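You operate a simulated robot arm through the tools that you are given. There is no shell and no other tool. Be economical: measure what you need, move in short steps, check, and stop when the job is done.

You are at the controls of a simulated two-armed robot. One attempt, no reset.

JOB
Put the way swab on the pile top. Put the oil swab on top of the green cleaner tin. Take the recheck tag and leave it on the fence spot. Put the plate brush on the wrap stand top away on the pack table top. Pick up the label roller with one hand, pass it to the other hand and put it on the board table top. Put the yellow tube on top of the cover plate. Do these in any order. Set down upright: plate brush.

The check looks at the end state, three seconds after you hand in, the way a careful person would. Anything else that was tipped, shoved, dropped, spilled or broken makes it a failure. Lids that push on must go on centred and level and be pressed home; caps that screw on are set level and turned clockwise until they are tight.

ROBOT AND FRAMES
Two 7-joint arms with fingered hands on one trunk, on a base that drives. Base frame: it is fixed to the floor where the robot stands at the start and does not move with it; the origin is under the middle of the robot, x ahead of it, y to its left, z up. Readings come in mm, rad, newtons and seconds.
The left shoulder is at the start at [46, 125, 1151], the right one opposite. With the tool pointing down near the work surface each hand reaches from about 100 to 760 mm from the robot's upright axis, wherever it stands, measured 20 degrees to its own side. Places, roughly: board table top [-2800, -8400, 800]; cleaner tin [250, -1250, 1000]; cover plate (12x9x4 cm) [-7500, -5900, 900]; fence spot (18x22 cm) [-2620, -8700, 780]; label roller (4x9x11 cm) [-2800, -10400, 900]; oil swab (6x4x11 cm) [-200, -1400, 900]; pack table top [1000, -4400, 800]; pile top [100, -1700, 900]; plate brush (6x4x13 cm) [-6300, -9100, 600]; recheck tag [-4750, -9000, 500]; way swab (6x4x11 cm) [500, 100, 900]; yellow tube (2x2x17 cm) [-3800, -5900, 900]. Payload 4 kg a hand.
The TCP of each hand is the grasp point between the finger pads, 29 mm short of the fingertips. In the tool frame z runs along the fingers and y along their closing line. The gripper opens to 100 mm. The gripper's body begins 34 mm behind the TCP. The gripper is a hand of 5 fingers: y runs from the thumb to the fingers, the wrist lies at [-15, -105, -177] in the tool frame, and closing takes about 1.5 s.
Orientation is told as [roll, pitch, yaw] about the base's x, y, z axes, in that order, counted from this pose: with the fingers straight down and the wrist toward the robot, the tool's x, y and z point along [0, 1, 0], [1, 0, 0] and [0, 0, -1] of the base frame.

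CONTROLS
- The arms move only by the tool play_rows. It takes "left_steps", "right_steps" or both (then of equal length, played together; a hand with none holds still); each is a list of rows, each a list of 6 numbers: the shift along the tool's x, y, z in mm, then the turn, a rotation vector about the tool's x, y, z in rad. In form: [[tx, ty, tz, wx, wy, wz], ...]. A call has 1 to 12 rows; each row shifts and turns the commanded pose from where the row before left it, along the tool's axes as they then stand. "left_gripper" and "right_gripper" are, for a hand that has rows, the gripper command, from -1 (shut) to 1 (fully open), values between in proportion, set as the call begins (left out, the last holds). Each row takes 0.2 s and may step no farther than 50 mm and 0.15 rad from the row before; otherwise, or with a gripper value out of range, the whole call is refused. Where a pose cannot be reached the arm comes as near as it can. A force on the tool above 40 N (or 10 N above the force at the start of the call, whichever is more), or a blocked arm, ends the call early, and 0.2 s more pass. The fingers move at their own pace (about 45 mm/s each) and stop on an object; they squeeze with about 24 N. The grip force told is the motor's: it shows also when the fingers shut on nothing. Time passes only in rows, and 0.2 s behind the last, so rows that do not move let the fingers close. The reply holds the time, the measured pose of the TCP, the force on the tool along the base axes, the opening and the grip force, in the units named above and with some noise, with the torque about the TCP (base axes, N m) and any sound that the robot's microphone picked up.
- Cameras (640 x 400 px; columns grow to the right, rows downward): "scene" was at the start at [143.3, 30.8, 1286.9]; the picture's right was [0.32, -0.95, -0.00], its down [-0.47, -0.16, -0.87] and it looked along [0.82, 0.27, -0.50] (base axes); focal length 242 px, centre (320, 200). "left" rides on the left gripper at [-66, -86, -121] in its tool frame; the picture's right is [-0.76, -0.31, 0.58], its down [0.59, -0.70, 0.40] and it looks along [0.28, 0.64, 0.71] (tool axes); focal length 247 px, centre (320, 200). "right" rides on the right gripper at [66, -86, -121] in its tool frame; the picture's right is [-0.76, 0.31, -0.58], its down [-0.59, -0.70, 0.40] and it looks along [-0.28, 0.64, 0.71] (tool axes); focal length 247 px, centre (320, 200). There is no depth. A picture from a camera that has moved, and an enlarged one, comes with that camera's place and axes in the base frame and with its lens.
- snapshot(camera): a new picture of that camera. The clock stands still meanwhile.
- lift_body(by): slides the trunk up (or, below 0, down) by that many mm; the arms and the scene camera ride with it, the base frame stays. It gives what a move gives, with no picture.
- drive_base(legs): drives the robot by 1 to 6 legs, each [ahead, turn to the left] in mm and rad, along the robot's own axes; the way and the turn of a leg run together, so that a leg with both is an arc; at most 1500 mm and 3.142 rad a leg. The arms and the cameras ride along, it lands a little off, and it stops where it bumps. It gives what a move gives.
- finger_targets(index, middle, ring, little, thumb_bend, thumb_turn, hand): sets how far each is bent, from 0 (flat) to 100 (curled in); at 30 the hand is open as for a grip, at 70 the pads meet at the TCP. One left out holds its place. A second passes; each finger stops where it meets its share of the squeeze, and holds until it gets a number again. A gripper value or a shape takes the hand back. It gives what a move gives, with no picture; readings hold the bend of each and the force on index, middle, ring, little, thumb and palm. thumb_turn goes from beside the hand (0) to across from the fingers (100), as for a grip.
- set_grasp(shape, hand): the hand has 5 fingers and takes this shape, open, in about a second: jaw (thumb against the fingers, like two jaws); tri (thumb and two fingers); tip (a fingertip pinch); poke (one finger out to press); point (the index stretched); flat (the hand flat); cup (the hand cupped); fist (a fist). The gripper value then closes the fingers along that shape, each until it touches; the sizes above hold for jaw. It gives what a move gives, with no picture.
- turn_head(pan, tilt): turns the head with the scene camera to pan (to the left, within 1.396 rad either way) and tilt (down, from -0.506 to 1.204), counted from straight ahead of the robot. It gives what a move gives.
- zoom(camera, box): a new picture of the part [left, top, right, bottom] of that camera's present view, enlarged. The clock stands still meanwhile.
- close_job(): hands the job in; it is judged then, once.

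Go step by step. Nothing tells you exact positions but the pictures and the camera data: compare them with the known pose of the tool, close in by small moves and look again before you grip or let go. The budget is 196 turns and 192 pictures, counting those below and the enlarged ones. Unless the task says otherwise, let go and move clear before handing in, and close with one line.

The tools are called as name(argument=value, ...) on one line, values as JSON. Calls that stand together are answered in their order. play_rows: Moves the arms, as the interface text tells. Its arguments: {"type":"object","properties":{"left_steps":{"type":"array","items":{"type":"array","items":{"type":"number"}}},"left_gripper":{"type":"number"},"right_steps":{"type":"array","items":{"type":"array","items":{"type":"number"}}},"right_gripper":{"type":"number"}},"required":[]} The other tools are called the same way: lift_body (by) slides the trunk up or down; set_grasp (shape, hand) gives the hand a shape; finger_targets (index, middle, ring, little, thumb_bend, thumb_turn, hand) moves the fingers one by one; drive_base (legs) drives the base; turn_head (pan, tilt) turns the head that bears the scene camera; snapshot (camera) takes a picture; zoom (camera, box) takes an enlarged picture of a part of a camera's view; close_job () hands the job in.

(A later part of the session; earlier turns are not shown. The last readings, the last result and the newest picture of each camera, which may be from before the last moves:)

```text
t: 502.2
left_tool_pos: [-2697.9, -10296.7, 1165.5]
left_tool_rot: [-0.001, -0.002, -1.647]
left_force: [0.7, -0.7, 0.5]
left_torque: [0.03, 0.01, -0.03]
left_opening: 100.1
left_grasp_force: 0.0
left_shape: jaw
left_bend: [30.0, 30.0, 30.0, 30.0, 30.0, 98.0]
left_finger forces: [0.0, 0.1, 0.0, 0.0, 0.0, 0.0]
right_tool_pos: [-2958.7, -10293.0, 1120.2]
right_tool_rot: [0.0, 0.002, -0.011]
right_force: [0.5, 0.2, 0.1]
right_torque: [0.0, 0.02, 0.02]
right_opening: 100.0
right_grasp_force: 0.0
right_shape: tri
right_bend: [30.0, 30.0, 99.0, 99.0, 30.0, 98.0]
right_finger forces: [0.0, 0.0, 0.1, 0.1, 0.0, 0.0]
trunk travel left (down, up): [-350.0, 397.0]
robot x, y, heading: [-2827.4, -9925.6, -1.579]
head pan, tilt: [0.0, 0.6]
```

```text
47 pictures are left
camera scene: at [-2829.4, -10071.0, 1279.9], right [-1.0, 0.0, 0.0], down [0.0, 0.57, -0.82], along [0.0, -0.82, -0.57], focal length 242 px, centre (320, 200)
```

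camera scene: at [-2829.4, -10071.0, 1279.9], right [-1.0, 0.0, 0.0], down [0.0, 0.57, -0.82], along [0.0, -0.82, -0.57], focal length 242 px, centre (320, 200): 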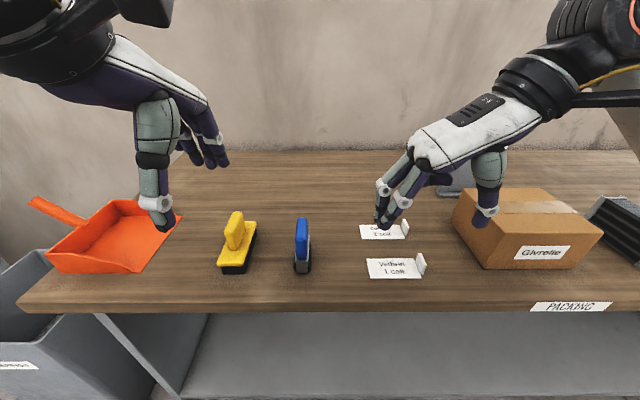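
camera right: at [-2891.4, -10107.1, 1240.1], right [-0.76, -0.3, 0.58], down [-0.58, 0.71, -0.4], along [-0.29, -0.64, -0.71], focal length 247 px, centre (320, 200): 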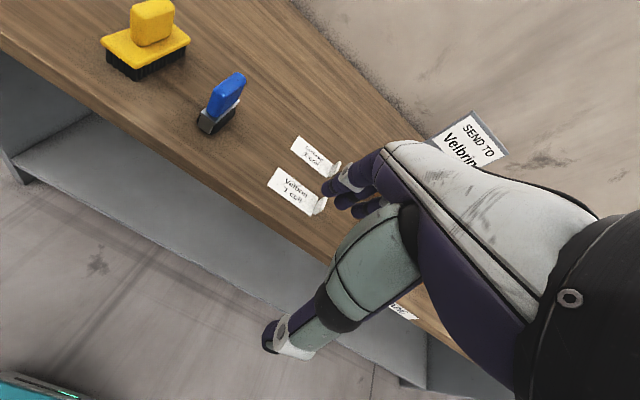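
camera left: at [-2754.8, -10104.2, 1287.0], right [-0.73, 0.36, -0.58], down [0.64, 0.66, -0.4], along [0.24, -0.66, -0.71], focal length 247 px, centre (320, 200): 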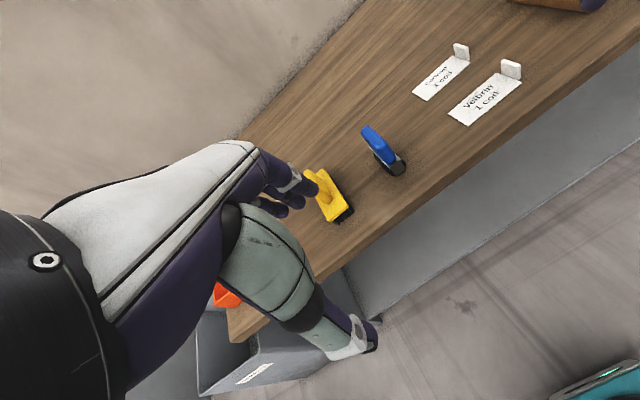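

The turn works. Moving the right hand over the handle and down to a checking height.

play_rows(right_steps=[[-31, 34.1, 0, 0, 0, 0], [-31, 34.1, 0, 0, 0, 0], [-31, 34.1, 0, 0, 0, 0], [-31, 34.1, 0, 0, 0, 0], [-31, 34.1, 0, 0, 0, 0], [0, 0, 45, 0, 0, 0], [0, 0, 45, 0, 0, 0], [0, 0, 0, 0, 0, 0]], right_gripper=1)

snapshot(camera="right")

zoom(camera="scene", box=[230, 150, 390, 280])

```text
t: 504.0
left_tool_pos: [-2697.1, -10295.6, 1166.1]
left_tool_rot: [-0.002, -0.001, -1.645]
left_force: [-0.3, 0.1, -0.8]
left_torque: [0.0, -0.03, 0.0]
left_opening: 100.4
left_grasp_force: 0.0
left_shape: jaw
left_bend: [30.0, 30.0, 30.0, 30.0, 30.0, 98.0]
left_finger forces: [0.0, 0.0, 0.1, 0.1, 0.1, 0.0]
right_tool_pos: [-2788.9, -10447.8, 1028.2]
right_tool_rot: [0.0, 0.001, -0.01]
right_force: [0.1, 0.4, 0.8]
right_torque: [-0.01, 0.0, -0.02]
right_opening: 99.7
right_grasp_force: 0.1
right_shape: tri
right_bend: [30.0, 30.0, 99.0, 99.0, 30.0, 98.0]
right_finger forces: [0.0, 0.1, 0.1, 0.1, 0.0, 0.1]
trunk travel left (down, up): [-350.0, 397.0]
robot x, y, heading: [-2828.8, -9930.3, -1.574]
head pan, tilt: [0.0, 0.6]
```

```text
46 pictures are left
camera right: at [-2874.3, -10381.3, 1149.1], right [0.3, -0.76, 0.58], down [-0.71, -0.58, -0.4], along [0.64, -0.29, -0.71], focal length 247 px, centre (320, 200)
```

right: 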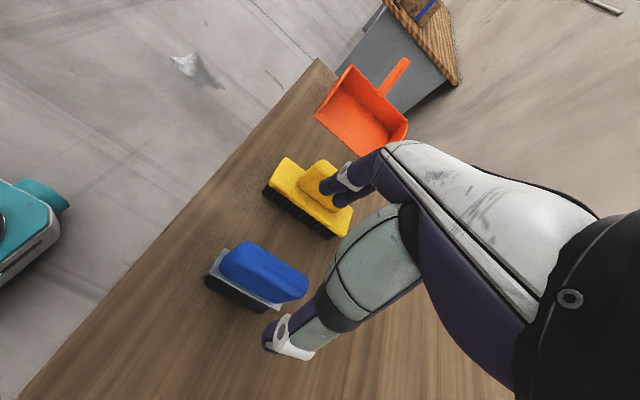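

```text
3.08 times, centred on (310, 215) of scene
camera zoom: at [-2829.3, -10071.0, 1279.9], right [-1.0, 0.0, 0.0], down [0.0, 0.57, -0.82], along [0.0, -0.82, -0.57], focal length 744 px, centre (351, 154)
```

zoom: 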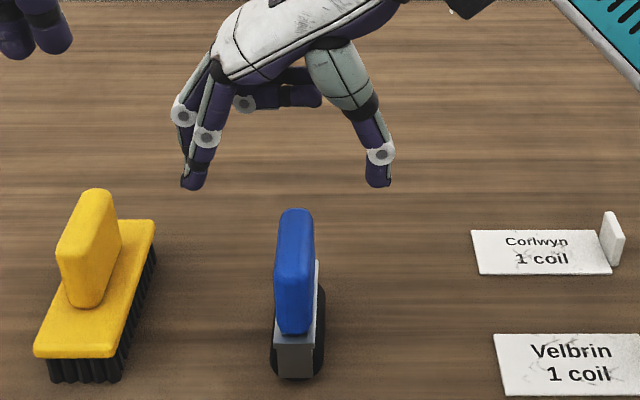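

Well aligned, with room beside the yellow brush. I'll go down to z 945 and close.

play_rows(right_steps=[[0, 0, 30, 0, 0, 0], [0, 0, 30, 0, 0, 0], [0, 0, 22, 0, 0, 0], [0, 0, 0, 0, 0, 0]])

play_rows(right_steps=[[0, 0, 0, 0, 0, 0], [0, 0, 0, 0, 0, 0], [0, 0, 0, 0, 0, 0], [0, 0, 0, 0, 0, 0], [0, 0, 0, 0, 0, 0], [0, 0, 0, 0, 0, 0], [0, 0, 0, 0, 0, 0], [0, 0, 0, 0, 0, 0]], right_gripper=-1)

zoom(camera="scene", box=[230, 170, 390, 280])

```text
t: 505.0
left_tool_pos: [-2697.0, -10296.3, 1166.0]
left_tool_rot: [-0.001, -0.002, -1.647]
left_force: [0.3, 0.2, 0.1]
left_torque: [0.0, -0.02, -0.02]
left_opening: 100.0
left_grasp_force: 0.1
left_shape: jaw
left_bend: [30.0, 30.0, 30.0, 30.0, 30.0, 98.0]
left_finger forces: [0.0, 0.0, 0.0, 0.1, 0.0, 0.0]
right_tool_pos: [-2790.9, -10450.8, 948.3]
right_tool_rot: [0.0, 0.002, -0.01]
right_force: [0.0, -0.5, 0.1]
right_torque: [0.02, 0.01, 0.02]
right_opening: 99.9
right_grasp_force: 0.0
right_shape: tri
right_bend: [30.0, 30.0, 99.0, 99.0, 30.0, 98.0]
right_finger forces: [0.0, 0.0, 0.0, 0.0, 0.0, 0.0]
trunk travel left (down, up): [-350.0, 397.0]
robot x, y, heading: [-2831.0, -9929.2, -1.572]
head pan, tilt: [0.0, 0.6]
```

```text
t: 506.8
left_tool_pos: [-2698.2, -10296.3, 1166.5]
left_tool_rot: [-0.002, 0.0, -1.645]
left_force: [0.3, 0.2, 0.1]
left_torque: [0.02, -0.01, 0.0]
left_opening: 99.9
left_grasp_force: 0.1
left_shape: jaw
left_bend: [30.0, 30.0, 30.0, 30.0, 30.0, 98.0]
left_finger forces: [0.0, 0.0, 0.0, 0.1, 0.1, 0.0]
right_tool_pos: [-2789.9, -10450.3, 948.3]
right_tool_rot: [0.0, 0.002, -0.01]
right_force: [0.4, 0.6, 0.2]
right_torque: [0.01, -0.03, 0.02]
right_opening: 18.1
right_grasp_force: 24.0
right_shape: tri
right_bend: [62.0, 60.0, 100.0, 100.0, 52.0, 100.0]
right_finger forces: [11.3, 10.6, 0.0, 0.0, 21.9, 0.0]
trunk travel left (down, up): [-350.0, 397.0]
robot x, y, heading: [-2829.5, -9929.0, -1.575]
head pan, tilt: [0.0, 0.6]
```

```text
3.64 times, centred on (310, 225) of scene
camera zoom: at [-2829.3, -10071.1, 1279.8], right [-1.0, 0.0, 0.0], down [0.0, 0.57, -0.82], along [0.0, -0.82, -0.57], focal length 879 px, centre (356, 109)
```

zoom: 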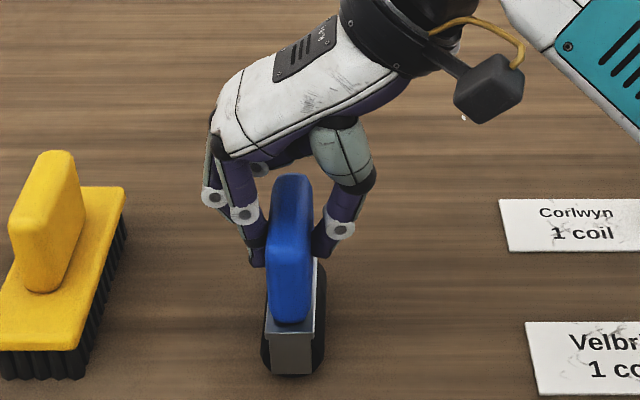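

The grip is good but deep, so its knuckles would block the left hand. I'll re-grip higher, with just the fingertips on the handle's top.

play_rows(right_steps=[[0, 0, 0, 0, 0, 0], [0, 0, 0, 0, 0, 0], [0, 0, 0, 0, 0, 0], [0, 0, -8, 0, 0, 0], [0, 0, -8, 0, 0, 0], [0, 0, 0, 0, 0, 0]], right_gripper=0.2)

play_rows(right_steps=[[0, 0, 0, 0, 0, 0], [0, 0, 0, 0, 0, 0], [0, 0, 0, 0, 0, 0], [0, 0, 0, 0, 0, 0], [0, 0, 0, 0, 0, 0], [0, 0, 0, 0, 0, 0], [0, 0, 0, 0, 0, 0]], right_gripper=-1)

play_rows(left_steps=[[40, -10, 0, 0, 0, -0.075], [45, -10, 0, 0, 0, 0], [40, 0, 0, 0, -0.13, 0], [0, 0, 0, 0, -0.145, 0], [0, 0, 0, 0, -0.145, 0], [0, 0, 0, 0, -0.145, 0], [0, 0, 0, 0, -0.145, 0], [0, 0, 0, 0, -0.145, 0], [0, 0, 0, 0, -0.145, 0], [0, 0, 0, 0, -0.145, 0], [0, 0, 0, 0, -0.145, 0], [0, 0, 0, 0, -0.145, 0]])

snapshot(camera="scene")

```text
t: 508.2
left_tool_pos: [-2699.0, -10295.8, 1164.2]
left_tool_rot: [-0.002, 0.0, -1.646]
left_force: [-0.6, -0.1, -0.1]
left_torque: [0.02, -0.01, 0.03]
left_opening: 100.1
left_grasp_force: 0.1
left_shape: jaw
left_bend: [30.0, 30.0, 30.0, 30.0, 30.0, 98.0]
left_finger forces: [0.0, 0.0, 0.0, 0.1, 0.0, 0.1]
right_tool_pos: [-2790.6, -10449.6, 963.7]
right_tool_rot: [0.0, 0.002, -0.01]
right_force: [1.5, 0.4, -1.0]
right_torque: [-0.04, 0.01, 0.02]
right_opening: 60.0
right_grasp_force: 0.0
right_shape: tri
right_bend: [39.0, 39.0, 99.0, 99.0, 31.0, 100.0]
right_finger forces: [0.1, 0.1, 0.0, 0.0, 0.0, 0.0]
trunk travel left (down, up): [-350.0, 397.0]
robot x, y, heading: [-2827.1, -9926.7, -1.575]
head pan, tilt: [0.0, 0.6]
```

```text
t: 509.8
left_tool_pos: [-2697.5, -10296.5, 1165.3]
left_tool_rot: [-0.002, -0.001, -1.645]
left_force: [0.8, -0.6, 0.3]
left_torque: [0.0, 0.01, 0.01]
left_opening: 100.1
left_grasp_force: 0.0
left_shape: jaw
left_bend: [30.0, 30.0, 30.0, 30.0, 30.0, 98.0]
left_finger forces: [0.0, 0.0, 0.0, 0.0, 0.0, 0.1]
right_tool_pos: [-2789.7, -10449.5, 964.5]
right_tool_rot: [0.002, 0.003, -0.01]
right_force: [0.5, 0.7, 0.2]
right_torque: [0.03, 0.0, -0.01]
right_opening: 18.4
right_grasp_force: 24.0
right_shape: tri
right_bend: [62.0, 60.0, 100.0, 100.0, 52.0, 100.0]
right_finger forces: [11.3, 10.3, 0.0, 0.1, 21.8, 0.0]
trunk travel left (down, up): [-350.0, 397.0]
robot x, y, heading: [-2831.2, -9926.4, -1.577]
head pan, tilt: [0.0, 0.6]
```

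```text
t: 512.4
left_tool_pos: [-2571.5, -10278.3, 1164.9]
left_tool_rot: [-1.438, -0.004, -1.57]
left_force: [0.6, 0.9, -0.5]
left_torque: [-0.01, 0.02, 0.01]
left_opening: 99.9
left_grasp_force: 0.1
left_shape: jaw
left_bend: [30.0, 30.0, 30.0, 30.0, 30.0, 98.0]
left_finger forces: [0.1, 0.1, 0.1, 0.0, 0.1, 0.1]
right_tool_pos: [-2790.6, -10450.0, 963.2]
right_tool_rot: [0.0, 0.004, -0.009]
right_force: [0.2, -0.4, 0.8]
right_torque: [-0.01, 0.03, -0.03]
right_opening: 18.0
right_grasp_force: 24.0
right_shape: tri
right_bend: [62.0, 60.0, 100.0, 100.0, 52.0, 100.0]
right_finger forces: [11.2, 10.9, 0.0, 0.1, 22.1, 0.0]
trunk travel left (down, up): [-350.0, 397.0]
robot x, y, heading: [-2828.2, -9925.4, -1.569]
head pan, tilt: [0.0, 0.6]
```

```text
43 pictures are left
camera scene: at [-2828.8, -10071.2, 1279.8], right [-1.0, 0.0, 0.0], down [0.0, 0.57, -0.82], along [0.0, -0.82, -0.57], focal length 242 px, centre (320, 200)
```

scene: 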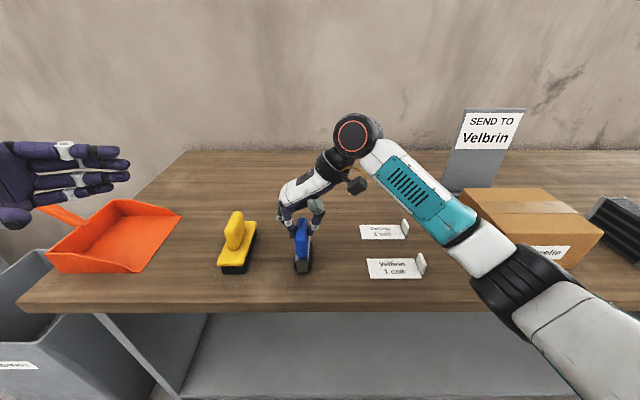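

Re-gripped, and the left hand now points sideways. I'll lift the roller and bring it back in front of the robot.

play_rows(right_steps=[[0, 0, -10, 0, 0, 0], [0, 0, -20, 0, 0, 0], [0, 0, -40, 0, 0, 0], [0, 0, -48, 0, 0, 0], [0, 0, -48, 0, 0, 0], [40, 0, 0, 0, 0, 0], [40, 0, 0, 0, 0, 0], [40, 0, 0, 0, 0, 0], [0, 0, 0, 0, 0, 0]], left_steps=[[0, 0, 0, 0, -0.13, 0], [0, 0, 0, 0, 0, 0], [0, 0, 0, 0, 0, 0], [0, 0, 0, 0, 0, 0], [0, 0, 0, 0, 0, 0], [0, 0, 0, 0, 0, 0], [0, 0, 0, 0, 0, 0], [0, 0, 0, 0, 0, 0], [0, 0, 0, 0, 0, 0]])

snapshot(camera="scene")

snapshot(camera="left")

```text
t: 514.4
left_tool_pos: [-2571.7, -10278.6, 1165.3]
left_tool_rot: [-1.567, 0.0, -1.57]
left_force: [-0.4, 0.0, -0.2]
left_torque: [-0.02, 0.01, 0.02]
left_opening: 100.0
left_grasp_force: 0.1
left_shape: jaw
left_bend: [30.0, 30.0, 30.0, 30.0, 30.0, 98.0]
left_finger forces: [0.0, 0.1, 0.1, 0.1, 0.0, 0.1]
right_tool_pos: [-2791.2, -10332.8, 1128.8]
right_tool_rot: [0.002, 0.001, -0.013]
right_force: [-0.9, 0.5, -2.5]
right_torque: [0.0, 0.01, 0.03]
right_opening: 18.2
right_grasp_force: 23.7
right_shape: tri
right_bend: [62.0, 60.0, 100.0, 100.0, 52.0, 100.0]
right_finger forces: [11.3, 10.8, 0.1, 0.0, 22.0, 0.1]
trunk travel left (down, up): [-350.0, 397.0]
robot x, y, heading: [-2829.2, -9928.2, -1.575]
head pan, tilt: [0.0, 0.6]
```

```text
42 pictures are left
camera scene: at [-2829.1, -10071.3, 1279.8], right [-1.0, 0.0, 0.0], down [0.0, 0.57, -0.82], along [0.0, -0.82, -0.57], focal length 242 px, centre (320, 200)
```

scene: 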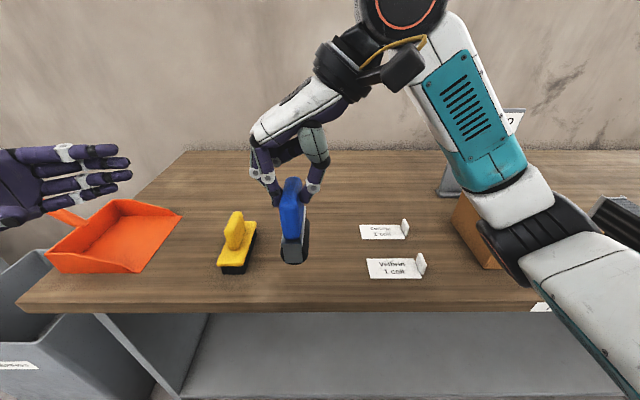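

```text
41 pictures are left
camera left: at [-2451.0, -10192.5, 1231.6], right [-0.58, 0.31, 0.75], down [-0.4, 0.7, -0.59], along [-0.71, -0.64, -0.29], focal length 247 px, centre (320, 200)
```

left: 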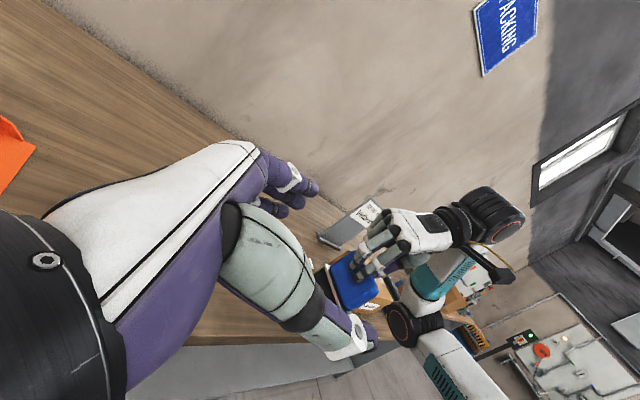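

Pre-positioning the left hand beside the handle, level with its middle.

play_rows(left_steps=[[42, 26, 0, 0, 0, 0], [42, 26, 0, 0, 0, 0], [0, 0, 45, 0, 0, 0], [0, 0, 45, 0, 0, 0], [0, 0, 0, 0, 0, 0]], left_gripper=1)

snapshot(camera="left")

zoom(camera="scene", box=[160, 110, 380, 280])

```text
t: 515.6
left_tool_pos: [-2652.6, -10316.3, 1092.3]
left_tool_rot: [-1.563, -0.001, -1.57]
left_force: [-0.5, -0.1, -0.2]
left_torque: [0.01, 0.01, 0.0]
left_opening: 99.8
left_grasp_force: 0.1
left_shape: jaw
left_bend: [30.0, 30.0, 30.0, 30.0, 30.0, 98.0]
left_finger forces: [0.1, 0.0, 0.0, 0.0, 0.0, 0.1]
left hand out of reach, approached as far as the arm can: row 4
right_tool_pos: [-2791.3, -10331.8, 1128.8]
right_tool_rot: [0.0, 0.003, -0.012]
right_force: [-0.5, 0.7, -2.6]
right_torque: [0.02, -0.03, 0.0]
right_opening: 18.3
right_grasp_force: 24.3
right_shape: tri
right_bend: [62.0, 60.0, 100.0, 100.0, 52.0, 100.0]
right_finger forces: [11.2, 10.8, 0.1, 0.0, 21.9, 0.0]
trunk travel left (down, up): [-350.0, 397.0]
robot x, y, heading: [-2829.0, -9924.8, -1.578]
head pan, tilt: [0.0, 0.6]
```

```text
40 pictures are left
camera left: at [-2530.6, -10230.5, 1159.2], right [-0.58, 0.31, 0.75], down [-0.4, 0.7, -0.59], along [-0.71, -0.64, -0.29], focal length 247 px, centre (320, 200)
```

left: 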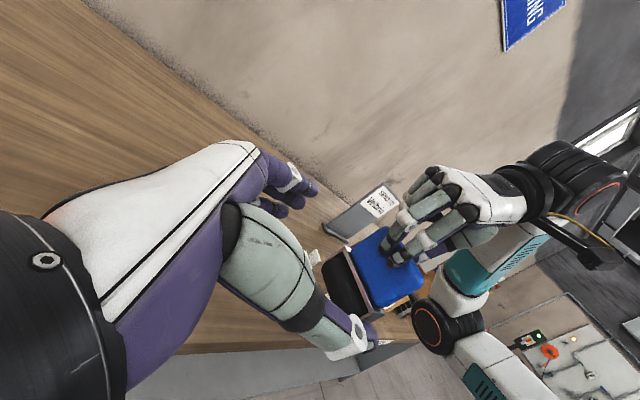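

```text
2.35 times, centred on (270, 195) of scene
camera zoom: at [-2829.1, -10071.1, 1279.8], right [-1.0, 0.0, 0.0], down [0.0, 0.57, -0.82], along [0.0, -0.82, -0.57], focal length 569 px, centre (438, 212)
```

zoom: 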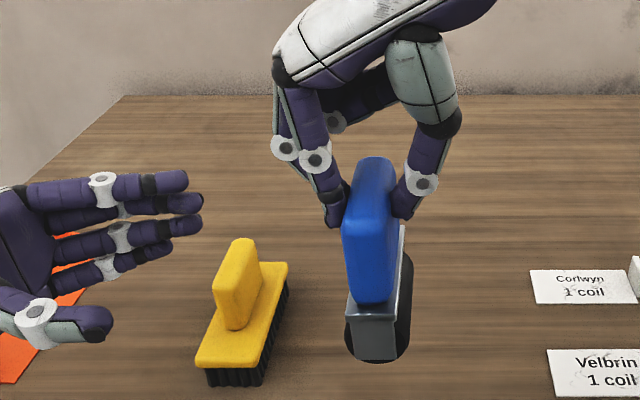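

The left arm is at its inner limit here, so I'll bring the roller to it instead: raise it slightly, then slide it left into the open hand.

play_rows(right_steps=[[16, 0, -22, 0, 0, 0], [0, 40, 0, 0, 0, 0], [0, 35, 0, 0, 0, 0], [0, 0, 0, 0, 0, 0]])

snapshot(camera="left")

zoom(camera="scene", box=[160, 110, 380, 280])

```text
t: 516.6
left_tool_pos: [-2650.6, -10315.3, 1092.4]
left_tool_rot: [-1.565, -0.001, -1.571]
left_force: [-0.1, 0.2, 0.5]
left_torque: [0.01, 0.02, -0.03]
left_opening: 99.9
left_grasp_force: 0.0
left_shape: jaw
left_bend: [30.0, 30.0, 30.0, 30.0, 30.0, 98.0]
left_finger forces: [0.1, 0.0, 0.1, 0.1, 0.0, 0.1]
right_tool_pos: [-2713.4, -10318.4, 1150.0]
right_tool_rot: [0.004, 0.001, -0.012]
right_force: [0.1, 0.0, -1.9]
right_torque: [0.01, -0.03, -0.03]
right_opening: 18.1
right_grasp_force: 24.2
right_shape: tri
right_bend: [62.0, 60.0, 100.0, 100.0, 52.0, 100.0]
right_finger forces: [11.3, 10.8, 0.0, 0.0, 21.9, 0.0]
trunk travel left (down, up): [-350.0, 397.0]
robot x, y, heading: [-2827.5, -9926.8, -1.573]
head pan, tilt: [0.0, 0.6]
```

```text
38 pictures are left
camera left: at [-2530.5, -10230.6, 1159.1], right [-0.58, 0.31, 0.75], down [-0.4, 0.7, -0.59], along [-0.71, -0.64, -0.29], focal length 247 px, centre (320, 200)
```

left: 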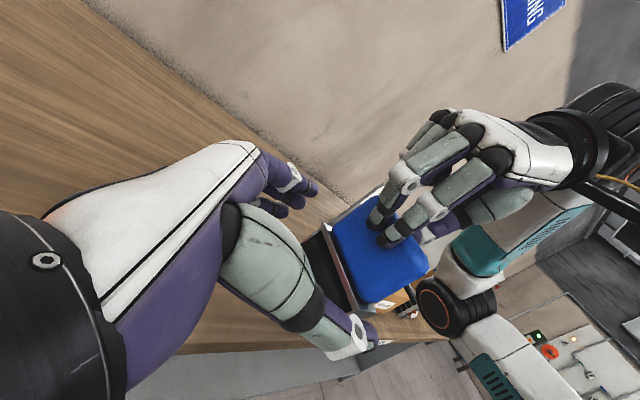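

```text
2.35 times, centred on (270, 195) of scene
camera zoom: at [-2829.4, -10071.2, 1279.8], right [-1.0, 0.0, 0.0], down [0.0, 0.57, -0.82], along [0.0, -0.82, -0.57], focal length 569 px, centre (438, 212)
```

zoom: 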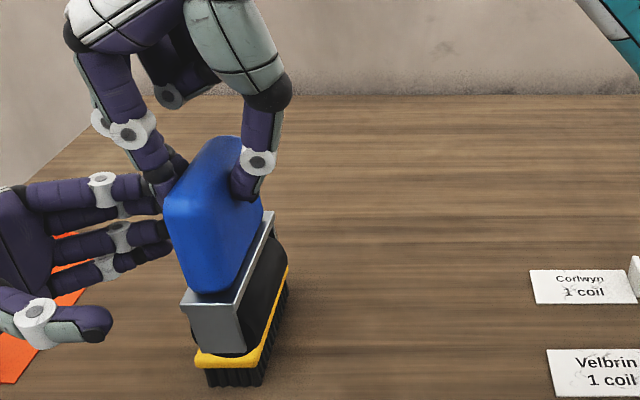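

The handle lines up with the left hand's opening. Sliding in the rest in two short moves, watching the forces.

play_rows(right_steps=[[0, 15, 0, 0, 0, 0], [0, 15, 0, 0, 0, 0], [0, 10, 0, 0, 0, 0], [0, 0, 0, 0, 0, 0]])

zoom(camera="scene", box=[130, 110, 330, 280])

snapshot(camera="left")

```text
t: 517.6
left_tool_pos: [-2652.2, -10317.0, 1092.6]
left_tool_rot: [-1.564, 0.0, -1.571]
left_force: [0.3, -0.5, 0.0]
left_torque: [-0.02, -0.01, 0.0]
left_opening: 99.9
left_grasp_force: 0.1
left_shape: jaw
left_bend: [30.0, 30.0, 30.0, 30.0, 30.0, 98.0]
left_finger forces: [0.0, 0.0, 0.0, 0.0, 0.0, 0.0]
right_tool_pos: [-2675.1, -10318.1, 1150.4]
right_tool_rot: [0.001, 0.003, -0.01]
right_force: [-0.4, 0.3, -1.8]
right_torque: [0.04, 0.02, 0.02]
right_opening: 18.1
right_grasp_force: 23.9
right_shape: tri
right_bend: [62.0, 60.0, 100.0, 100.0, 52.0, 100.0]
right_finger forces: [11.3, 10.8, 0.0, 0.1, 22.0, 0.1]
trunk travel left (down, up): [-350.0, 397.0]
robot x, y, heading: [-2827.4, -9928.6, -1.577]
head pan, tilt: [0.0, 0.6]
```

```text
2.35 times, centred on (230, 195) of scene
camera zoom: at [-2829.2, -10071.2, 1279.8], right [-1.0, 0.0, 0.0], down [0.0, 0.57, -0.82], along [0.0, -0.82, -0.57], focal length 569 px, centre (532, 212)
```

zoom: 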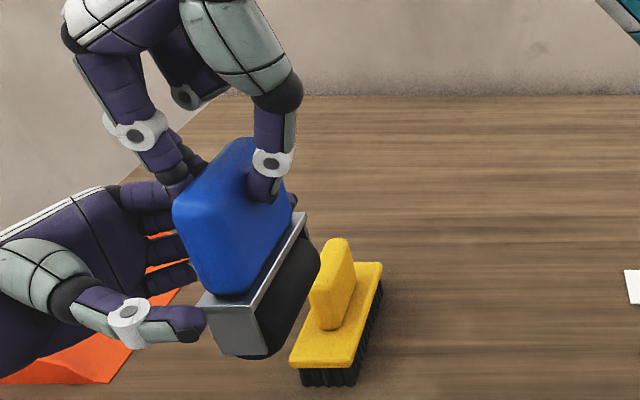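

```text
35 pictures are left
camera left: at [-2530.3, -10230.6, 1159.1], right [-0.58, 0.31, 0.75], down [-0.4, 0.7, -0.59], along [-0.71, -0.64, -0.29], focal length 247 px, centre (320, 200)
```

left: 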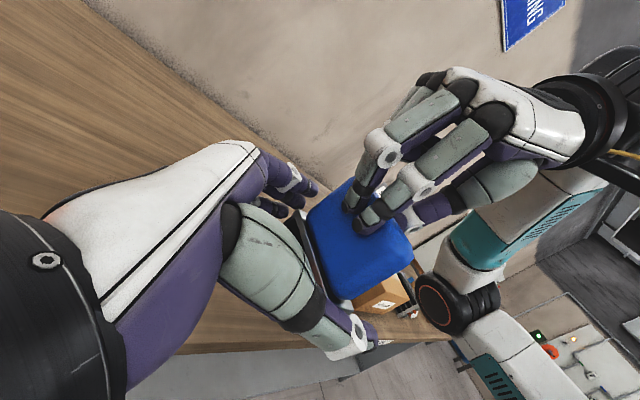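

Clear so far. I'll lower the roller 8 mm, move in the last 20 mm, and close the left hand on the handle's ends.

play_rows(right_steps=[[0, 0, 8, 0, 0, 0], [0, 10, 0, 0, 0, 0], [0, 8, 0, 0, 0, 0], [0, 0, 0, 0, 0, 0]])

play_rows(left_steps=[[0, 0, 0, 0, 0, 0], [0, 0, 0, 0, 0, 0], [0, 0, 0, 0, 0, 0], [0, 0, 0, 0, 0, 0], [0, 0, 0, 0, 0, 0], [0, 0, 0, 0, 0, 0], [0, 0, 0, 0, 0, 0]], left_gripper=-1)

zoom(camera="scene", box=[110, 110, 310, 280])

zoom(camera="left", box=[220, 130, 440, 370])

```text
t: 518.6
left_tool_pos: [-2651.0, -10316.3, 1092.3]
left_tool_rot: [-1.563, -0.001, -1.571]
left_force: [-0.2, 0.0, -0.1]
left_torque: [0.04, 0.0, -0.05]
left_opening: 100.2
left_grasp_force: 0.1
left_shape: jaw
left_bend: [30.0, 30.0, 30.0, 30.0, 30.0, 98.0]
left_finger forces: [0.0, 0.1, 0.0, 0.1, 0.0, 0.1]
right_tool_pos: [-2656.4, -10315.2, 1143.5]
right_tool_rot: [0.001, 0.004, -0.012]
right_force: [0.6, -0.1, -1.2]
right_torque: [0.0, 0.02, 0.01]
right_opening: 18.2
right_grasp_force: 24.1
right_shape: tri
right_bend: [62.0, 60.0, 100.0, 100.0, 52.0, 100.0]
right_finger forces: [11.3, 10.8, 0.0, 0.1, 22.0, 0.1]
trunk travel left (down, up): [-350.0, 397.0]
robot x, y, heading: [-2828.9, -9931.5, -1.575]
head pan, tilt: [0.0, 0.6]
```

```text
t: 520.2
left_tool_pos: [-2651.9, -10317.1, 1093.0]
left_tool_rot: [-1.566, 0.0, -1.569]
left_force: [0.3, -1.0, 0.2]
left_torque: [-0.04, 0.03, -0.02]
left_opening: 73.9
left_grasp_force: 23.9
left_shape: jaw
left_bend: [35.0, 36.0, 26.0, 40.0, 31.0, 99.0]
left_finger forces: [16.1, 5.2, 3.1, 1.9, 23.9, 0.0]
right_tool_pos: [-2657.5, -10316.4, 1144.6]
right_tool_rot: [0.0, 0.003, -0.013]
right_force: [0.5, 1.1, -2.1]
right_torque: [0.13, -0.02, -0.01]
right_opening: 18.0
right_grasp_force: 23.9
right_shape: tri
right_bend: [62.0, 60.0, 100.0, 100.0, 52.0, 100.0]
right_finger forces: [11.5, 10.7, 0.0, 0.0, 22.1, 0.1]
trunk travel left (down, up): [-350.0, 397.0]
robot x, y, heading: [-2831.6, -9930.7, -1.571]
head pan, tilt: [0.0, 0.6]
```

```text
2.35 times, centred on (210, 195) of scene
camera zoom: at [-2829.1, -10071.2, 1279.8], right [-1.0, 0.0, 0.0], down [0.0, 0.57, -0.82], along [0.0, -0.82, -0.57], focal length 569 px, centre (579, 212)
```

zoom: 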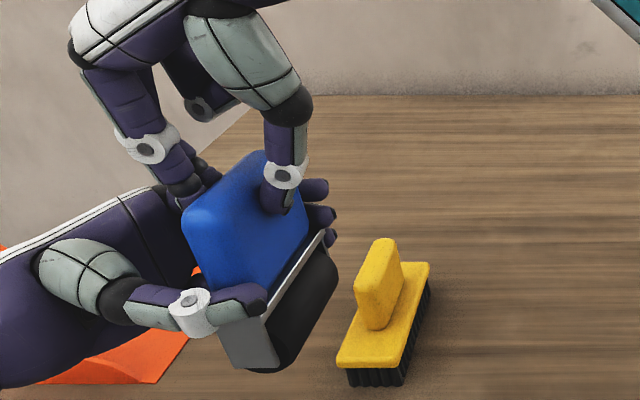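

```text
1.67 times, centred on (330, 250) of left
camera zoom: at [-2530.2, -10230.6, 1159.1], right [-0.58, 0.31, 0.75], down [-0.4, 0.7, -0.59], along [-0.71, -0.64, -0.29], focal length 412 px, centre (303, 117)
```

zoom: 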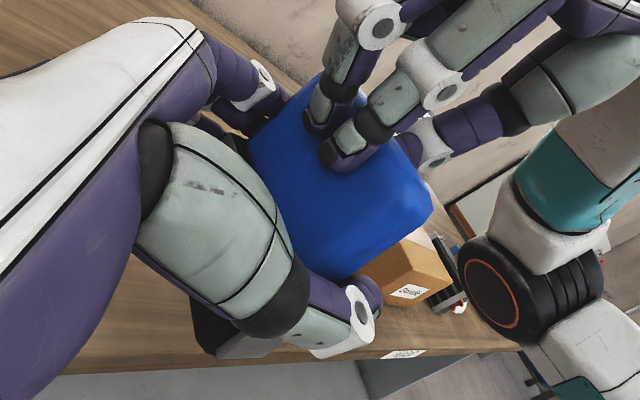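

The left hand holds the handle's ends at 24 N. I'll open the right hand slightly and raise it straight off.

play_rows(right_steps=[[0, 0, 0, 0, 0, 0], [0, 0, 0, 0, 0, 0], [0, 0, 0, 0, 0, 0], [0, 0, -5, 0, 0, 0], [0, 0, -15, 0, 0, 0], [0, 0, -30, 0, 0, 0], [0, 0, -40, 0, 0, 0], [0, -40, 0, 0, 0, 0], [0, -45, 0, 0, 0, 0], [0, -45, 0, 0, 0, 0]], right_gripper=-0.35)

snapshot(camera="scene")

```text
t: 522.4
left_tool_pos: [-2653.6, -10316.4, 1093.5]
left_tool_rot: [-1.564, -0.001, -1.572]
left_force: [0.2, 0.3, -0.7]
left_torque: [-0.04, 0.01, 0.0]
left_opening: 73.4
left_grasp_force: 24.0
left_shape: jaw
left_bend: [35.0, 37.0, 26.0, 40.0, 31.0, 99.0]
left_finger forces: [15.5, 5.0, 3.0, 2.0, 24.8, 0.0]
right_tool_pos: [-2785.5, -10317.7, 1236.3]
right_tool_rot: [-0.001, 0.001, -0.01]
right_force: [0.4, 0.4, 0.8]
right_torque: [0.02, -0.01, 0.05]
right_opening: 32.3
right_grasp_force: 0.1
right_shape: tri
right_bend: [75.0, 51.0, 99.0, 99.0, 44.0, 100.0]
right_finger forces: [0.1, 0.0, 0.1, 0.0, 0.1, 0.0]
trunk travel left (down, up): [-350.0, 397.0]
robot x, y, heading: [-2825.1, -9924.8, -1.575]
head pan, tilt: [0.0, 0.6]
```

```text
32 pictures are left
camera scene: at [-2830.4, -10071.2, 1279.8], right [-1.0, 0.0, 0.0], down [0.0, 0.57, -0.82], along [0.0, -0.82, -0.57], focal length 242 px, centre (320, 200)
```

scene: 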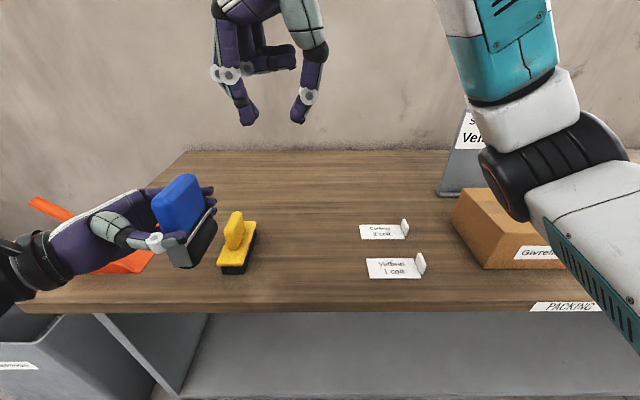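

The roller has been passed to the left hand. The free patch on the board table's west side near [-3120, -8330] suits the sideways grip. I'll move the right hand aside and drive there.

play_rows(right_steps=[[0, -45, 0, 0, 0, 0], [0, -45, 0, 0, 0, 0], [0, 0, 0, 0, 0, 0]], right_gripper=1)

drive_base(legs=[[-330, 0], [0, -1.571], [1010, 0], [0, -1.571], [1180, 0]])

```text
t: 523.2
left_tool_pos: [-2651.1, -10316.4, 1093.0]
left_tool_rot: [-1.564, 0.0, -1.569]
left_force: [0.4, -0.3, -0.3]
left_torque: [0.02, -0.02, 0.01]
left_opening: 73.5
left_grasp_force: 24.4
left_shape: jaw
left_bend: [35.0, 37.0, 26.0, 40.0, 31.0, 99.0]
left_finger forces: [15.6, 5.1, 3.1, 1.9, 24.8, 0.0]
right_tool_pos: [-2876.6, -10314.6, 1234.3]
right_tool_rot: [0.002, 0.003, -0.011]
right_force: [-0.5, 0.0, -0.5]
right_torque: [0.0, 0.02, -0.02]
right_opening: 99.8
right_grasp_force: 0.0
right_shape: tri
right_bend: [30.0, 30.0, 99.0, 99.0, 30.0, 98.0]
right_finger forces: [0.0, 0.0, 0.0, 0.1, 0.0, 0.0]
trunk travel left (down, up): [-350.0, 397.0]
robot x, y, heading: [-2831.7, -9926.0, -1.578]
head pan, tilt: [0.0, 0.6]
```

```text
t: 543.6
left_tool_pos: [-4086.4, -8063.2, 1092.0]
left_tool_rot: [-1.564, 0.0, 1.645]
left_force: [-0.1, -0.1, 0.2]
left_torque: [0.0, 0.01, 0.01]
left_opening: 67.7
left_grasp_force: 24.2
left_shape: jaw
left_bend: [36.0, 37.0, 26.0, 41.0, 31.0, 99.0]
left_finger forces: [15.2, 5.3, 3.0, 1.9, 23.8, 0.0]
right_tool_pos: [-3863.2, -8049.1, 1233.0]
right_tool_rot: [-0.001, 0.002, -3.08]
right_force: [0.5, -0.8, 0.1]
right_torque: [0.0, 0.01, 0.01]
right_opening: 99.7
right_grasp_force: 0.1
right_shape: tri
right_bend: [30.0, 30.0, 99.0, 99.0, 30.0, 98.0]
right_finger forces: [0.0, 0.0, 0.0, 0.1, 0.1, 0.0]
trunk travel left (down, up): [-350.0, 397.0]
robot x, y, heading: [-3882.8, -8438.8, 1.635]
head pan, tilt: [0.0, 0.6]
```

drive_base(legs=[[0, -1.635], [110, 0]])

snapshot(camera="scene")

```text
t: 548.9
left_tool_pos: [-3384.9, -8273.5, 1093.8]
left_tool_rot: [-1.561, 0.002, -0.025]
left_force: [0.4, -0.6, -1.7]
left_torque: [0.0, 0.03, 0.02]
left_opening: 67.4
left_grasp_force: 24.0
left_shape: jaw
left_bend: [36.0, 37.0, 26.0, 41.0, 31.0, 99.0]
left_finger forces: [15.1, 5.1, 3.0, 1.9, 23.8, 0.0]
right_tool_pos: [-3392.3, -8499.2, 1234.0]
right_tool_rot: [-0.002, 0.001, 1.535]
right_force: [-0.5, -0.4, 0.2]
right_torque: [0.01, -0.01, -0.02]
right_opening: 99.8
right_grasp_force: 0.0
right_shape: tri
right_bend: [30.0, 30.0, 99.0, 99.0, 30.0, 98.0]
right_finger forces: [0.0, 0.0, 0.0, 0.0, 0.0, 0.0]
trunk travel left (down, up): [-350.0, 397.0]
robot x, y, heading: [-3776.8, -8432.7, -0.028]
head pan, tilt: [0.0, 0.6]
```

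```text
31 pictures are left
camera scene: at [-3632.2, -8443.4, 1280.1], right [-0.02, -1.0, 0.0], down [-0.56, 0.01, -0.83], along [0.83, -0.02, -0.56], focal length 242 px, centre (320, 200)
```

scene: 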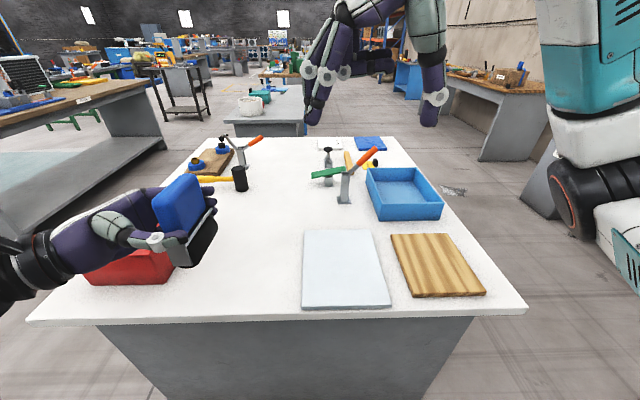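

The surface between the red box and the light sheet is free. I'll yaw the left hand 45° so its wrist trails behind the roller, clear of the red box, then move over [-3150, -8270].

play_rows(left_steps=[[0, 0, 0, -0.131, 0, 0], [0, 0, 0, -0.131, 0, 0], [0, 0, 0, -0.131, 0, 0], [0, 0, 0, -0.131, 0, 0], [0, 0, 0, -0.131, 0, 0], [0, 0, 0, -0.131, 0, 0], [0, 34.4, 32, 0, 0, 0], [0, 34.4, 32, 0, 0, 0], [0, 34.4, 32, 0, 0, 0], [0, 34.4, 32, 0, 0, 0], [0, 34.4, 32, 0, 0, 0], [0, 0, 0, 0, 0, 0]])

snapshot(camera="scene")

```text
t: 551.5
left_tool_pos: [-3064.1, -8229.0, 1054.0]
left_tool_rot: [-1.564, -0.005, 0.761]
left_force: [0.2, 0.5, -2.5]
left_torque: [0.02, 0.0, -0.03]
left_opening: 67.4
left_grasp_force: 23.5
left_shape: jaw
left_bend: [36.0, 37.0, 26.0, 41.0, 31.0, 99.0]
left_finger forces: [14.9, 5.2, 3.0, 1.8, 23.8, 0.0]
left hand out of reach, approached as far as the arm can: row 2, 3, 4, 5, 6
right_tool_pos: [-3391.4, -8499.1, 1232.2]
right_tool_rot: [0.0, 0.002, 1.533]
right_force: [-0.2, 0.0, 0.3]
right_torque: [0.02, 0.01, -0.02]
right_opening: 100.1
right_grasp_force: 0.1
right_shape: tri
right_bend: [30.0, 30.0, 99.0, 99.0, 30.0, 98.0]
right_finger forces: [0.0, 0.0, 0.0, 0.0, 0.0, 0.0]
trunk travel left (down, up): [-350.0, 397.0]
robot x, y, heading: [-3774.5, -8440.0, -0.026]
head pan, tilt: [0.0, 0.6]
```

```text
30 pictures are left
camera scene: at [-3631.0, -8443.1, 1279.9], right [-0.02, -1.0, 0.0], down [-0.56, 0.01, -0.82], along [0.82, -0.02, -0.57], focal length 242 px, centre (320, 200)
```

scene: 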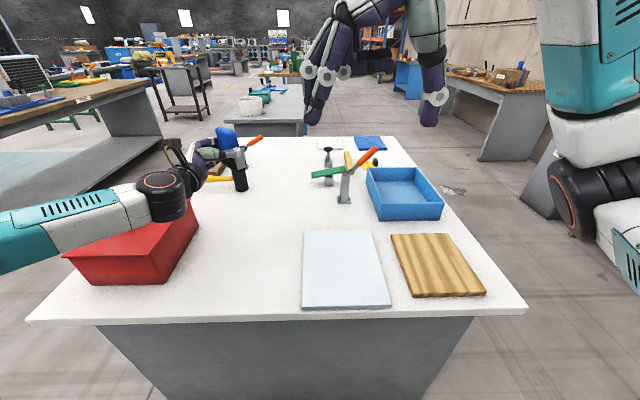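

The forearm would come down near the red box, so I'll rotate the base slightly right to swing everything clear of it, then lower part way.

drive_base(legs=[[0, -0.16]])

play_rows(left_steps=[[30, 0, 0, 0, 0, 0], [30, 0, 0, 0, 0, 0], [30, 0, 0, 0, 0, 0], [30, 0, 0, 0, 0, 0], [0, 0, 0, 0, 0, 0]])

snapshot(camera="scene")

```text
t: 552.6
left_tool_pos: [-3040.2, -8343.7, 1055.2]
left_tool_rot: [-1.564, -0.006, 0.604]
left_force: [-0.7, -0.2, -2.9]
left_torque: [0.01, 0.03, 0.0]
left_opening: 67.5
left_grasp_force: 23.8
left_shape: jaw
left_bend: [36.0, 37.0, 26.0, 41.0, 31.0, 99.0]
left_finger forces: [14.9, 5.2, 3.1, 1.8, 23.7, 0.0]
right_tool_pos: [-3404.9, -8558.2, 1233.9]
right_tool_rot: [0.0, 0.002, 1.376]
right_force: [-0.2, -0.9, 0.6]
right_torque: [-0.01, 0.0, 0.01]
right_opening: 99.6
right_grasp_force: 0.1
right_shape: tri
right_bend: [30.0, 30.0, 99.0, 99.0, 30.0, 98.0]
right_finger forces: [0.0, 0.0, 0.0, 0.0, 0.1, 0.0]
trunk travel left (down, up): [-350.0, 397.0]
robot x, y, heading: [-3778.4, -8446.7, -0.18]
head pan, tilt: [0.0, 0.6]
```

```text
t: 553.8
left_tool_pos: [-3042.1, -8343.8, 934.1]
left_tool_rot: [-1.564, -0.007, 0.603]
left_force: [-0.2, -0.3, -2.1]
left_torque: [-0.01, 0.02, 0.0]
left_opening: 67.3
left_grasp_force: 24.2
left_shape: jaw
left_bend: [36.0, 37.0, 26.0, 41.0, 31.0, 99.0]
left_finger forces: [14.8, 5.3, 3.0, 1.8, 23.7, 0.0]
right_tool_pos: [-3404.1, -8559.1, 1233.6]
right_tool_rot: [0.0, 0.001, 1.377]
right_force: [-0.8, 0.1, -0.8]
right_torque: [-0.02, 0.0, 0.04]
right_opening: 99.7
right_grasp_force: 0.1
right_shape: tri
right_bend: [30.0, 30.0, 99.0, 99.0, 30.0, 98.0]
right_finger forces: [0.0, 0.0, 0.1, 0.0, 0.1, 0.0]
trunk travel left (down, up): [-350.0, 397.0]
robot x, y, heading: [-3777.0, -8443.1, -0.184]
head pan, tilt: [0.0, 0.6]
```

```text
29 pictures are left
camera scene: at [-3633.1, -8466.4, 1279.8], right [-0.18, -0.98, 0.0], down [-0.56, 0.1, -0.82], along [0.81, -0.15, -0.57], focal length 242 px, centre (320, 200)
```

scene: 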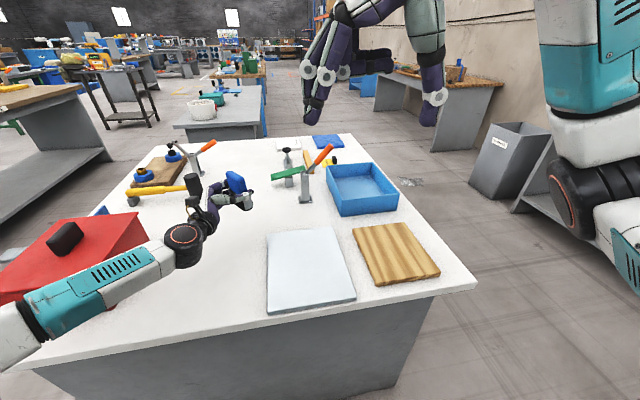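

The forearm clears the red box by about 60 mm in plan. Lowering further, almost to the surface.

play_rows(left_steps=[[25, 0, 0, 0, 0, 0], [20, 0, 0, 0, 0, 0], [15, 0, 0, 0, 0, 0], [5, 0, 0, 0, 0, 0], [0, 0, 0, 0, 0, 0]])

zoom(camera="scene", box=[130, 150, 300, 280])

snapshot(camera="left")

```text
t: 555.0
left_tool_pos: [-3040.8, -8343.8, 870.3]
left_tool_rot: [-1.564, -0.005, 0.603]
left_force: [0.5, 0.5, -1.8]
left_torque: [0.02, 0.02, -0.01]
left_opening: 67.2
left_grasp_force: 23.9
left_shape: jaw
left_bend: [36.0, 37.0, 26.0, 41.0, 31.0, 99.0]
left_finger forces: [14.7, 5.3, 3.1, 1.8, 23.7, 0.0]
right_tool_pos: [-3403.6, -8559.1, 1232.5]
right_tool_rot: [0.001, 0.003, 1.377]
right_force: [-0.3, 0.1, 0.1]
right_torque: [0.04, 0.0, 0.02]
right_opening: 100.0
right_grasp_force: 0.1
right_shape: tri
right_bend: [30.0, 30.0, 99.0, 99.0, 30.0, 98.0]
right_finger forces: [0.0, 0.2, 0.1, 0.0, 0.0, 0.1]
trunk travel left (down, up): [-350.0, 397.0]
robot x, y, heading: [-3778.3, -8439.7, -0.182]
head pan, tilt: [0.0, 0.6]
```

```text
3.08 times, centred on (215, 215) of scene
camera zoom: at [-3632.9, -8466.4, 1279.8], right [-0.18, -0.98, 0.0], down [-0.56, 0.1, -0.82], along [0.81, -0.15, -0.57], focal length 744 px, centre (643, 154)
```

zoom: 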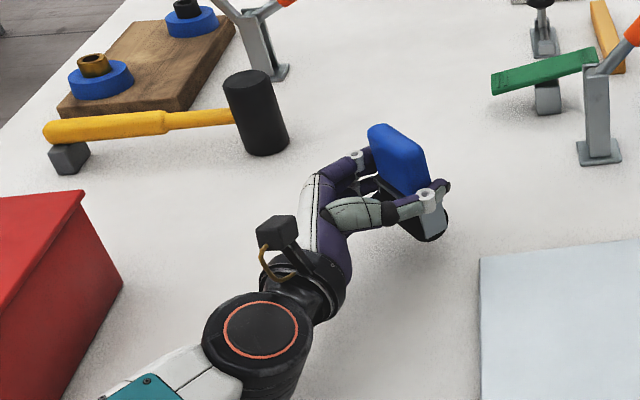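

```text
27 pictures are left
camera left: at [-3179.4, -8293.1, 936.5], right [0.07, -0.66, 0.75], down [-0.35, -0.72, -0.6], along [0.93, -0.22, -0.28], focal length 247 px, centre (320, 200)
```

left: 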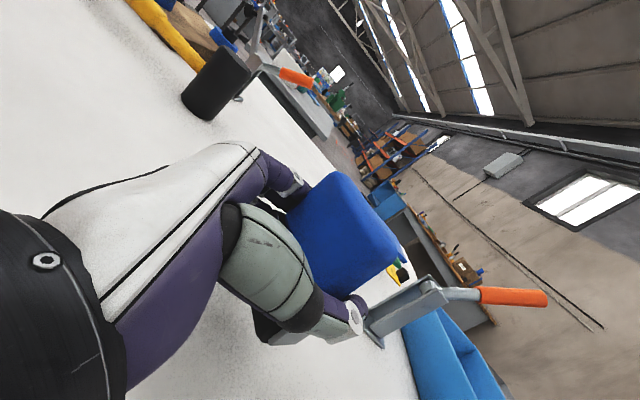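

Everything is clear and the roller hangs upright. Going down to contact in small steps.

play_rows(left_steps=[[6, 0, 0, 0, 0, 0], [4, 0, 0, 0, 0, 0], [2, 0, 0, 0, 0, 0], [0, 0, 0, 0, 0, 0]])

play_rows(left_steps=[[2, 0, 0, 0, 0, 0], [1.5, 0, 0, 0, 0, 0], [0, 0, 0, 0, 0, 0]])

zoom(camera="scene", box=[190, 170, 270, 240])

```text
t: 556.0
left_tool_pos: [-3039.5, -8343.1, 858.8]
left_tool_rot: [-1.563, -0.003, 0.604]
left_force: [-0.2, 0.4, -2.3]
left_torque: [0.05, 0.01, 0.0]
left_opening: 67.2
left_grasp_force: 24.4
left_shape: jaw
left_bend: [36.0, 37.0, 26.0, 41.0, 31.0, 99.0]
left_finger forces: [14.7, 5.2, 3.1, 1.7, 23.7, 0.0]
right_tool_pos: [-3403.6, -8558.3, 1232.5]
right_tool_rot: [0.001, 0.003, 1.378]
right_force: [-0.1, -0.1, -0.5]
right_torque: [-0.01, -0.01, -0.03]
right_opening: 99.8
right_grasp_force: 0.0
right_shape: tri
right_bend: [30.0, 30.0, 99.0, 99.0, 30.0, 98.0]
right_finger forces: [0.0, 0.1, 0.0, 0.1, 0.0, 0.0]
trunk travel left (down, up): [-350.0, 397.0]
robot x, y, heading: [-3776.0, -8439.8, -0.182]
head pan, tilt: [0.0, 0.6]
```

```text
t: 556.8
left_tool_pos: [-3039.0, -8340.3, 854.3]
left_tool_rot: [-1.562, -0.004, 0.603]
left_force: [-0.1, 1.0, -2.5]
left_torque: [0.01, 0.03, -0.01]
left_opening: 67.3
left_grasp_force: 23.8
left_shape: jaw
left_bend: [36.0, 37.0, 26.0, 41.0, 31.0, 99.0]
left_finger forces: [14.6, 5.3, 3.1, 1.8, 23.6, 0.1]
right_tool_pos: [-3405.1, -8559.2, 1233.5]
right_tool_rot: [-0.001, 0.002, 1.378]
right_force: [-0.5, -0.3, -0.4]
right_torque: [0.01, 0.03, -0.01]
right_opening: 99.7
right_grasp_force: 0.0
right_shape: tri
right_bend: [30.0, 30.0, 99.0, 99.0, 30.0, 98.0]
right_finger forces: [0.1, 0.1, 0.1, 0.0, 0.0, 0.0]
trunk travel left (down, up): [-350.0, 397.0]
robot x, y, heading: [-3778.7, -8442.7, -0.184]
head pan, tilt: [0.0, 0.6]
```

```text
5.71 times, centred on (230, 205) of scene
camera zoom: at [-3632.9, -8466.4, 1279.8], right [-0.18, -0.98, 0.0], down [-0.56, 0.1, -0.82], along [0.81, -0.15, -0.57], focal length 1381 px, centre (834, 171)
```

zoom: 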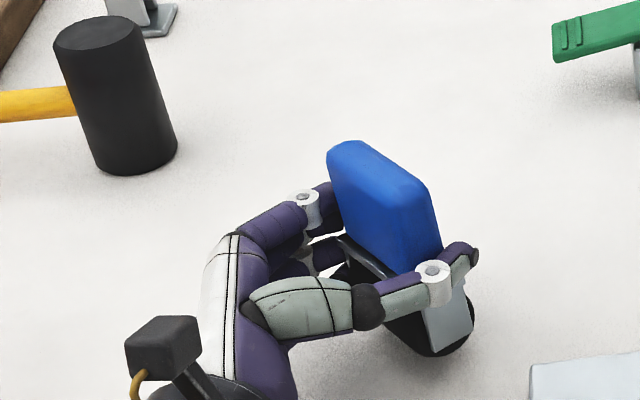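

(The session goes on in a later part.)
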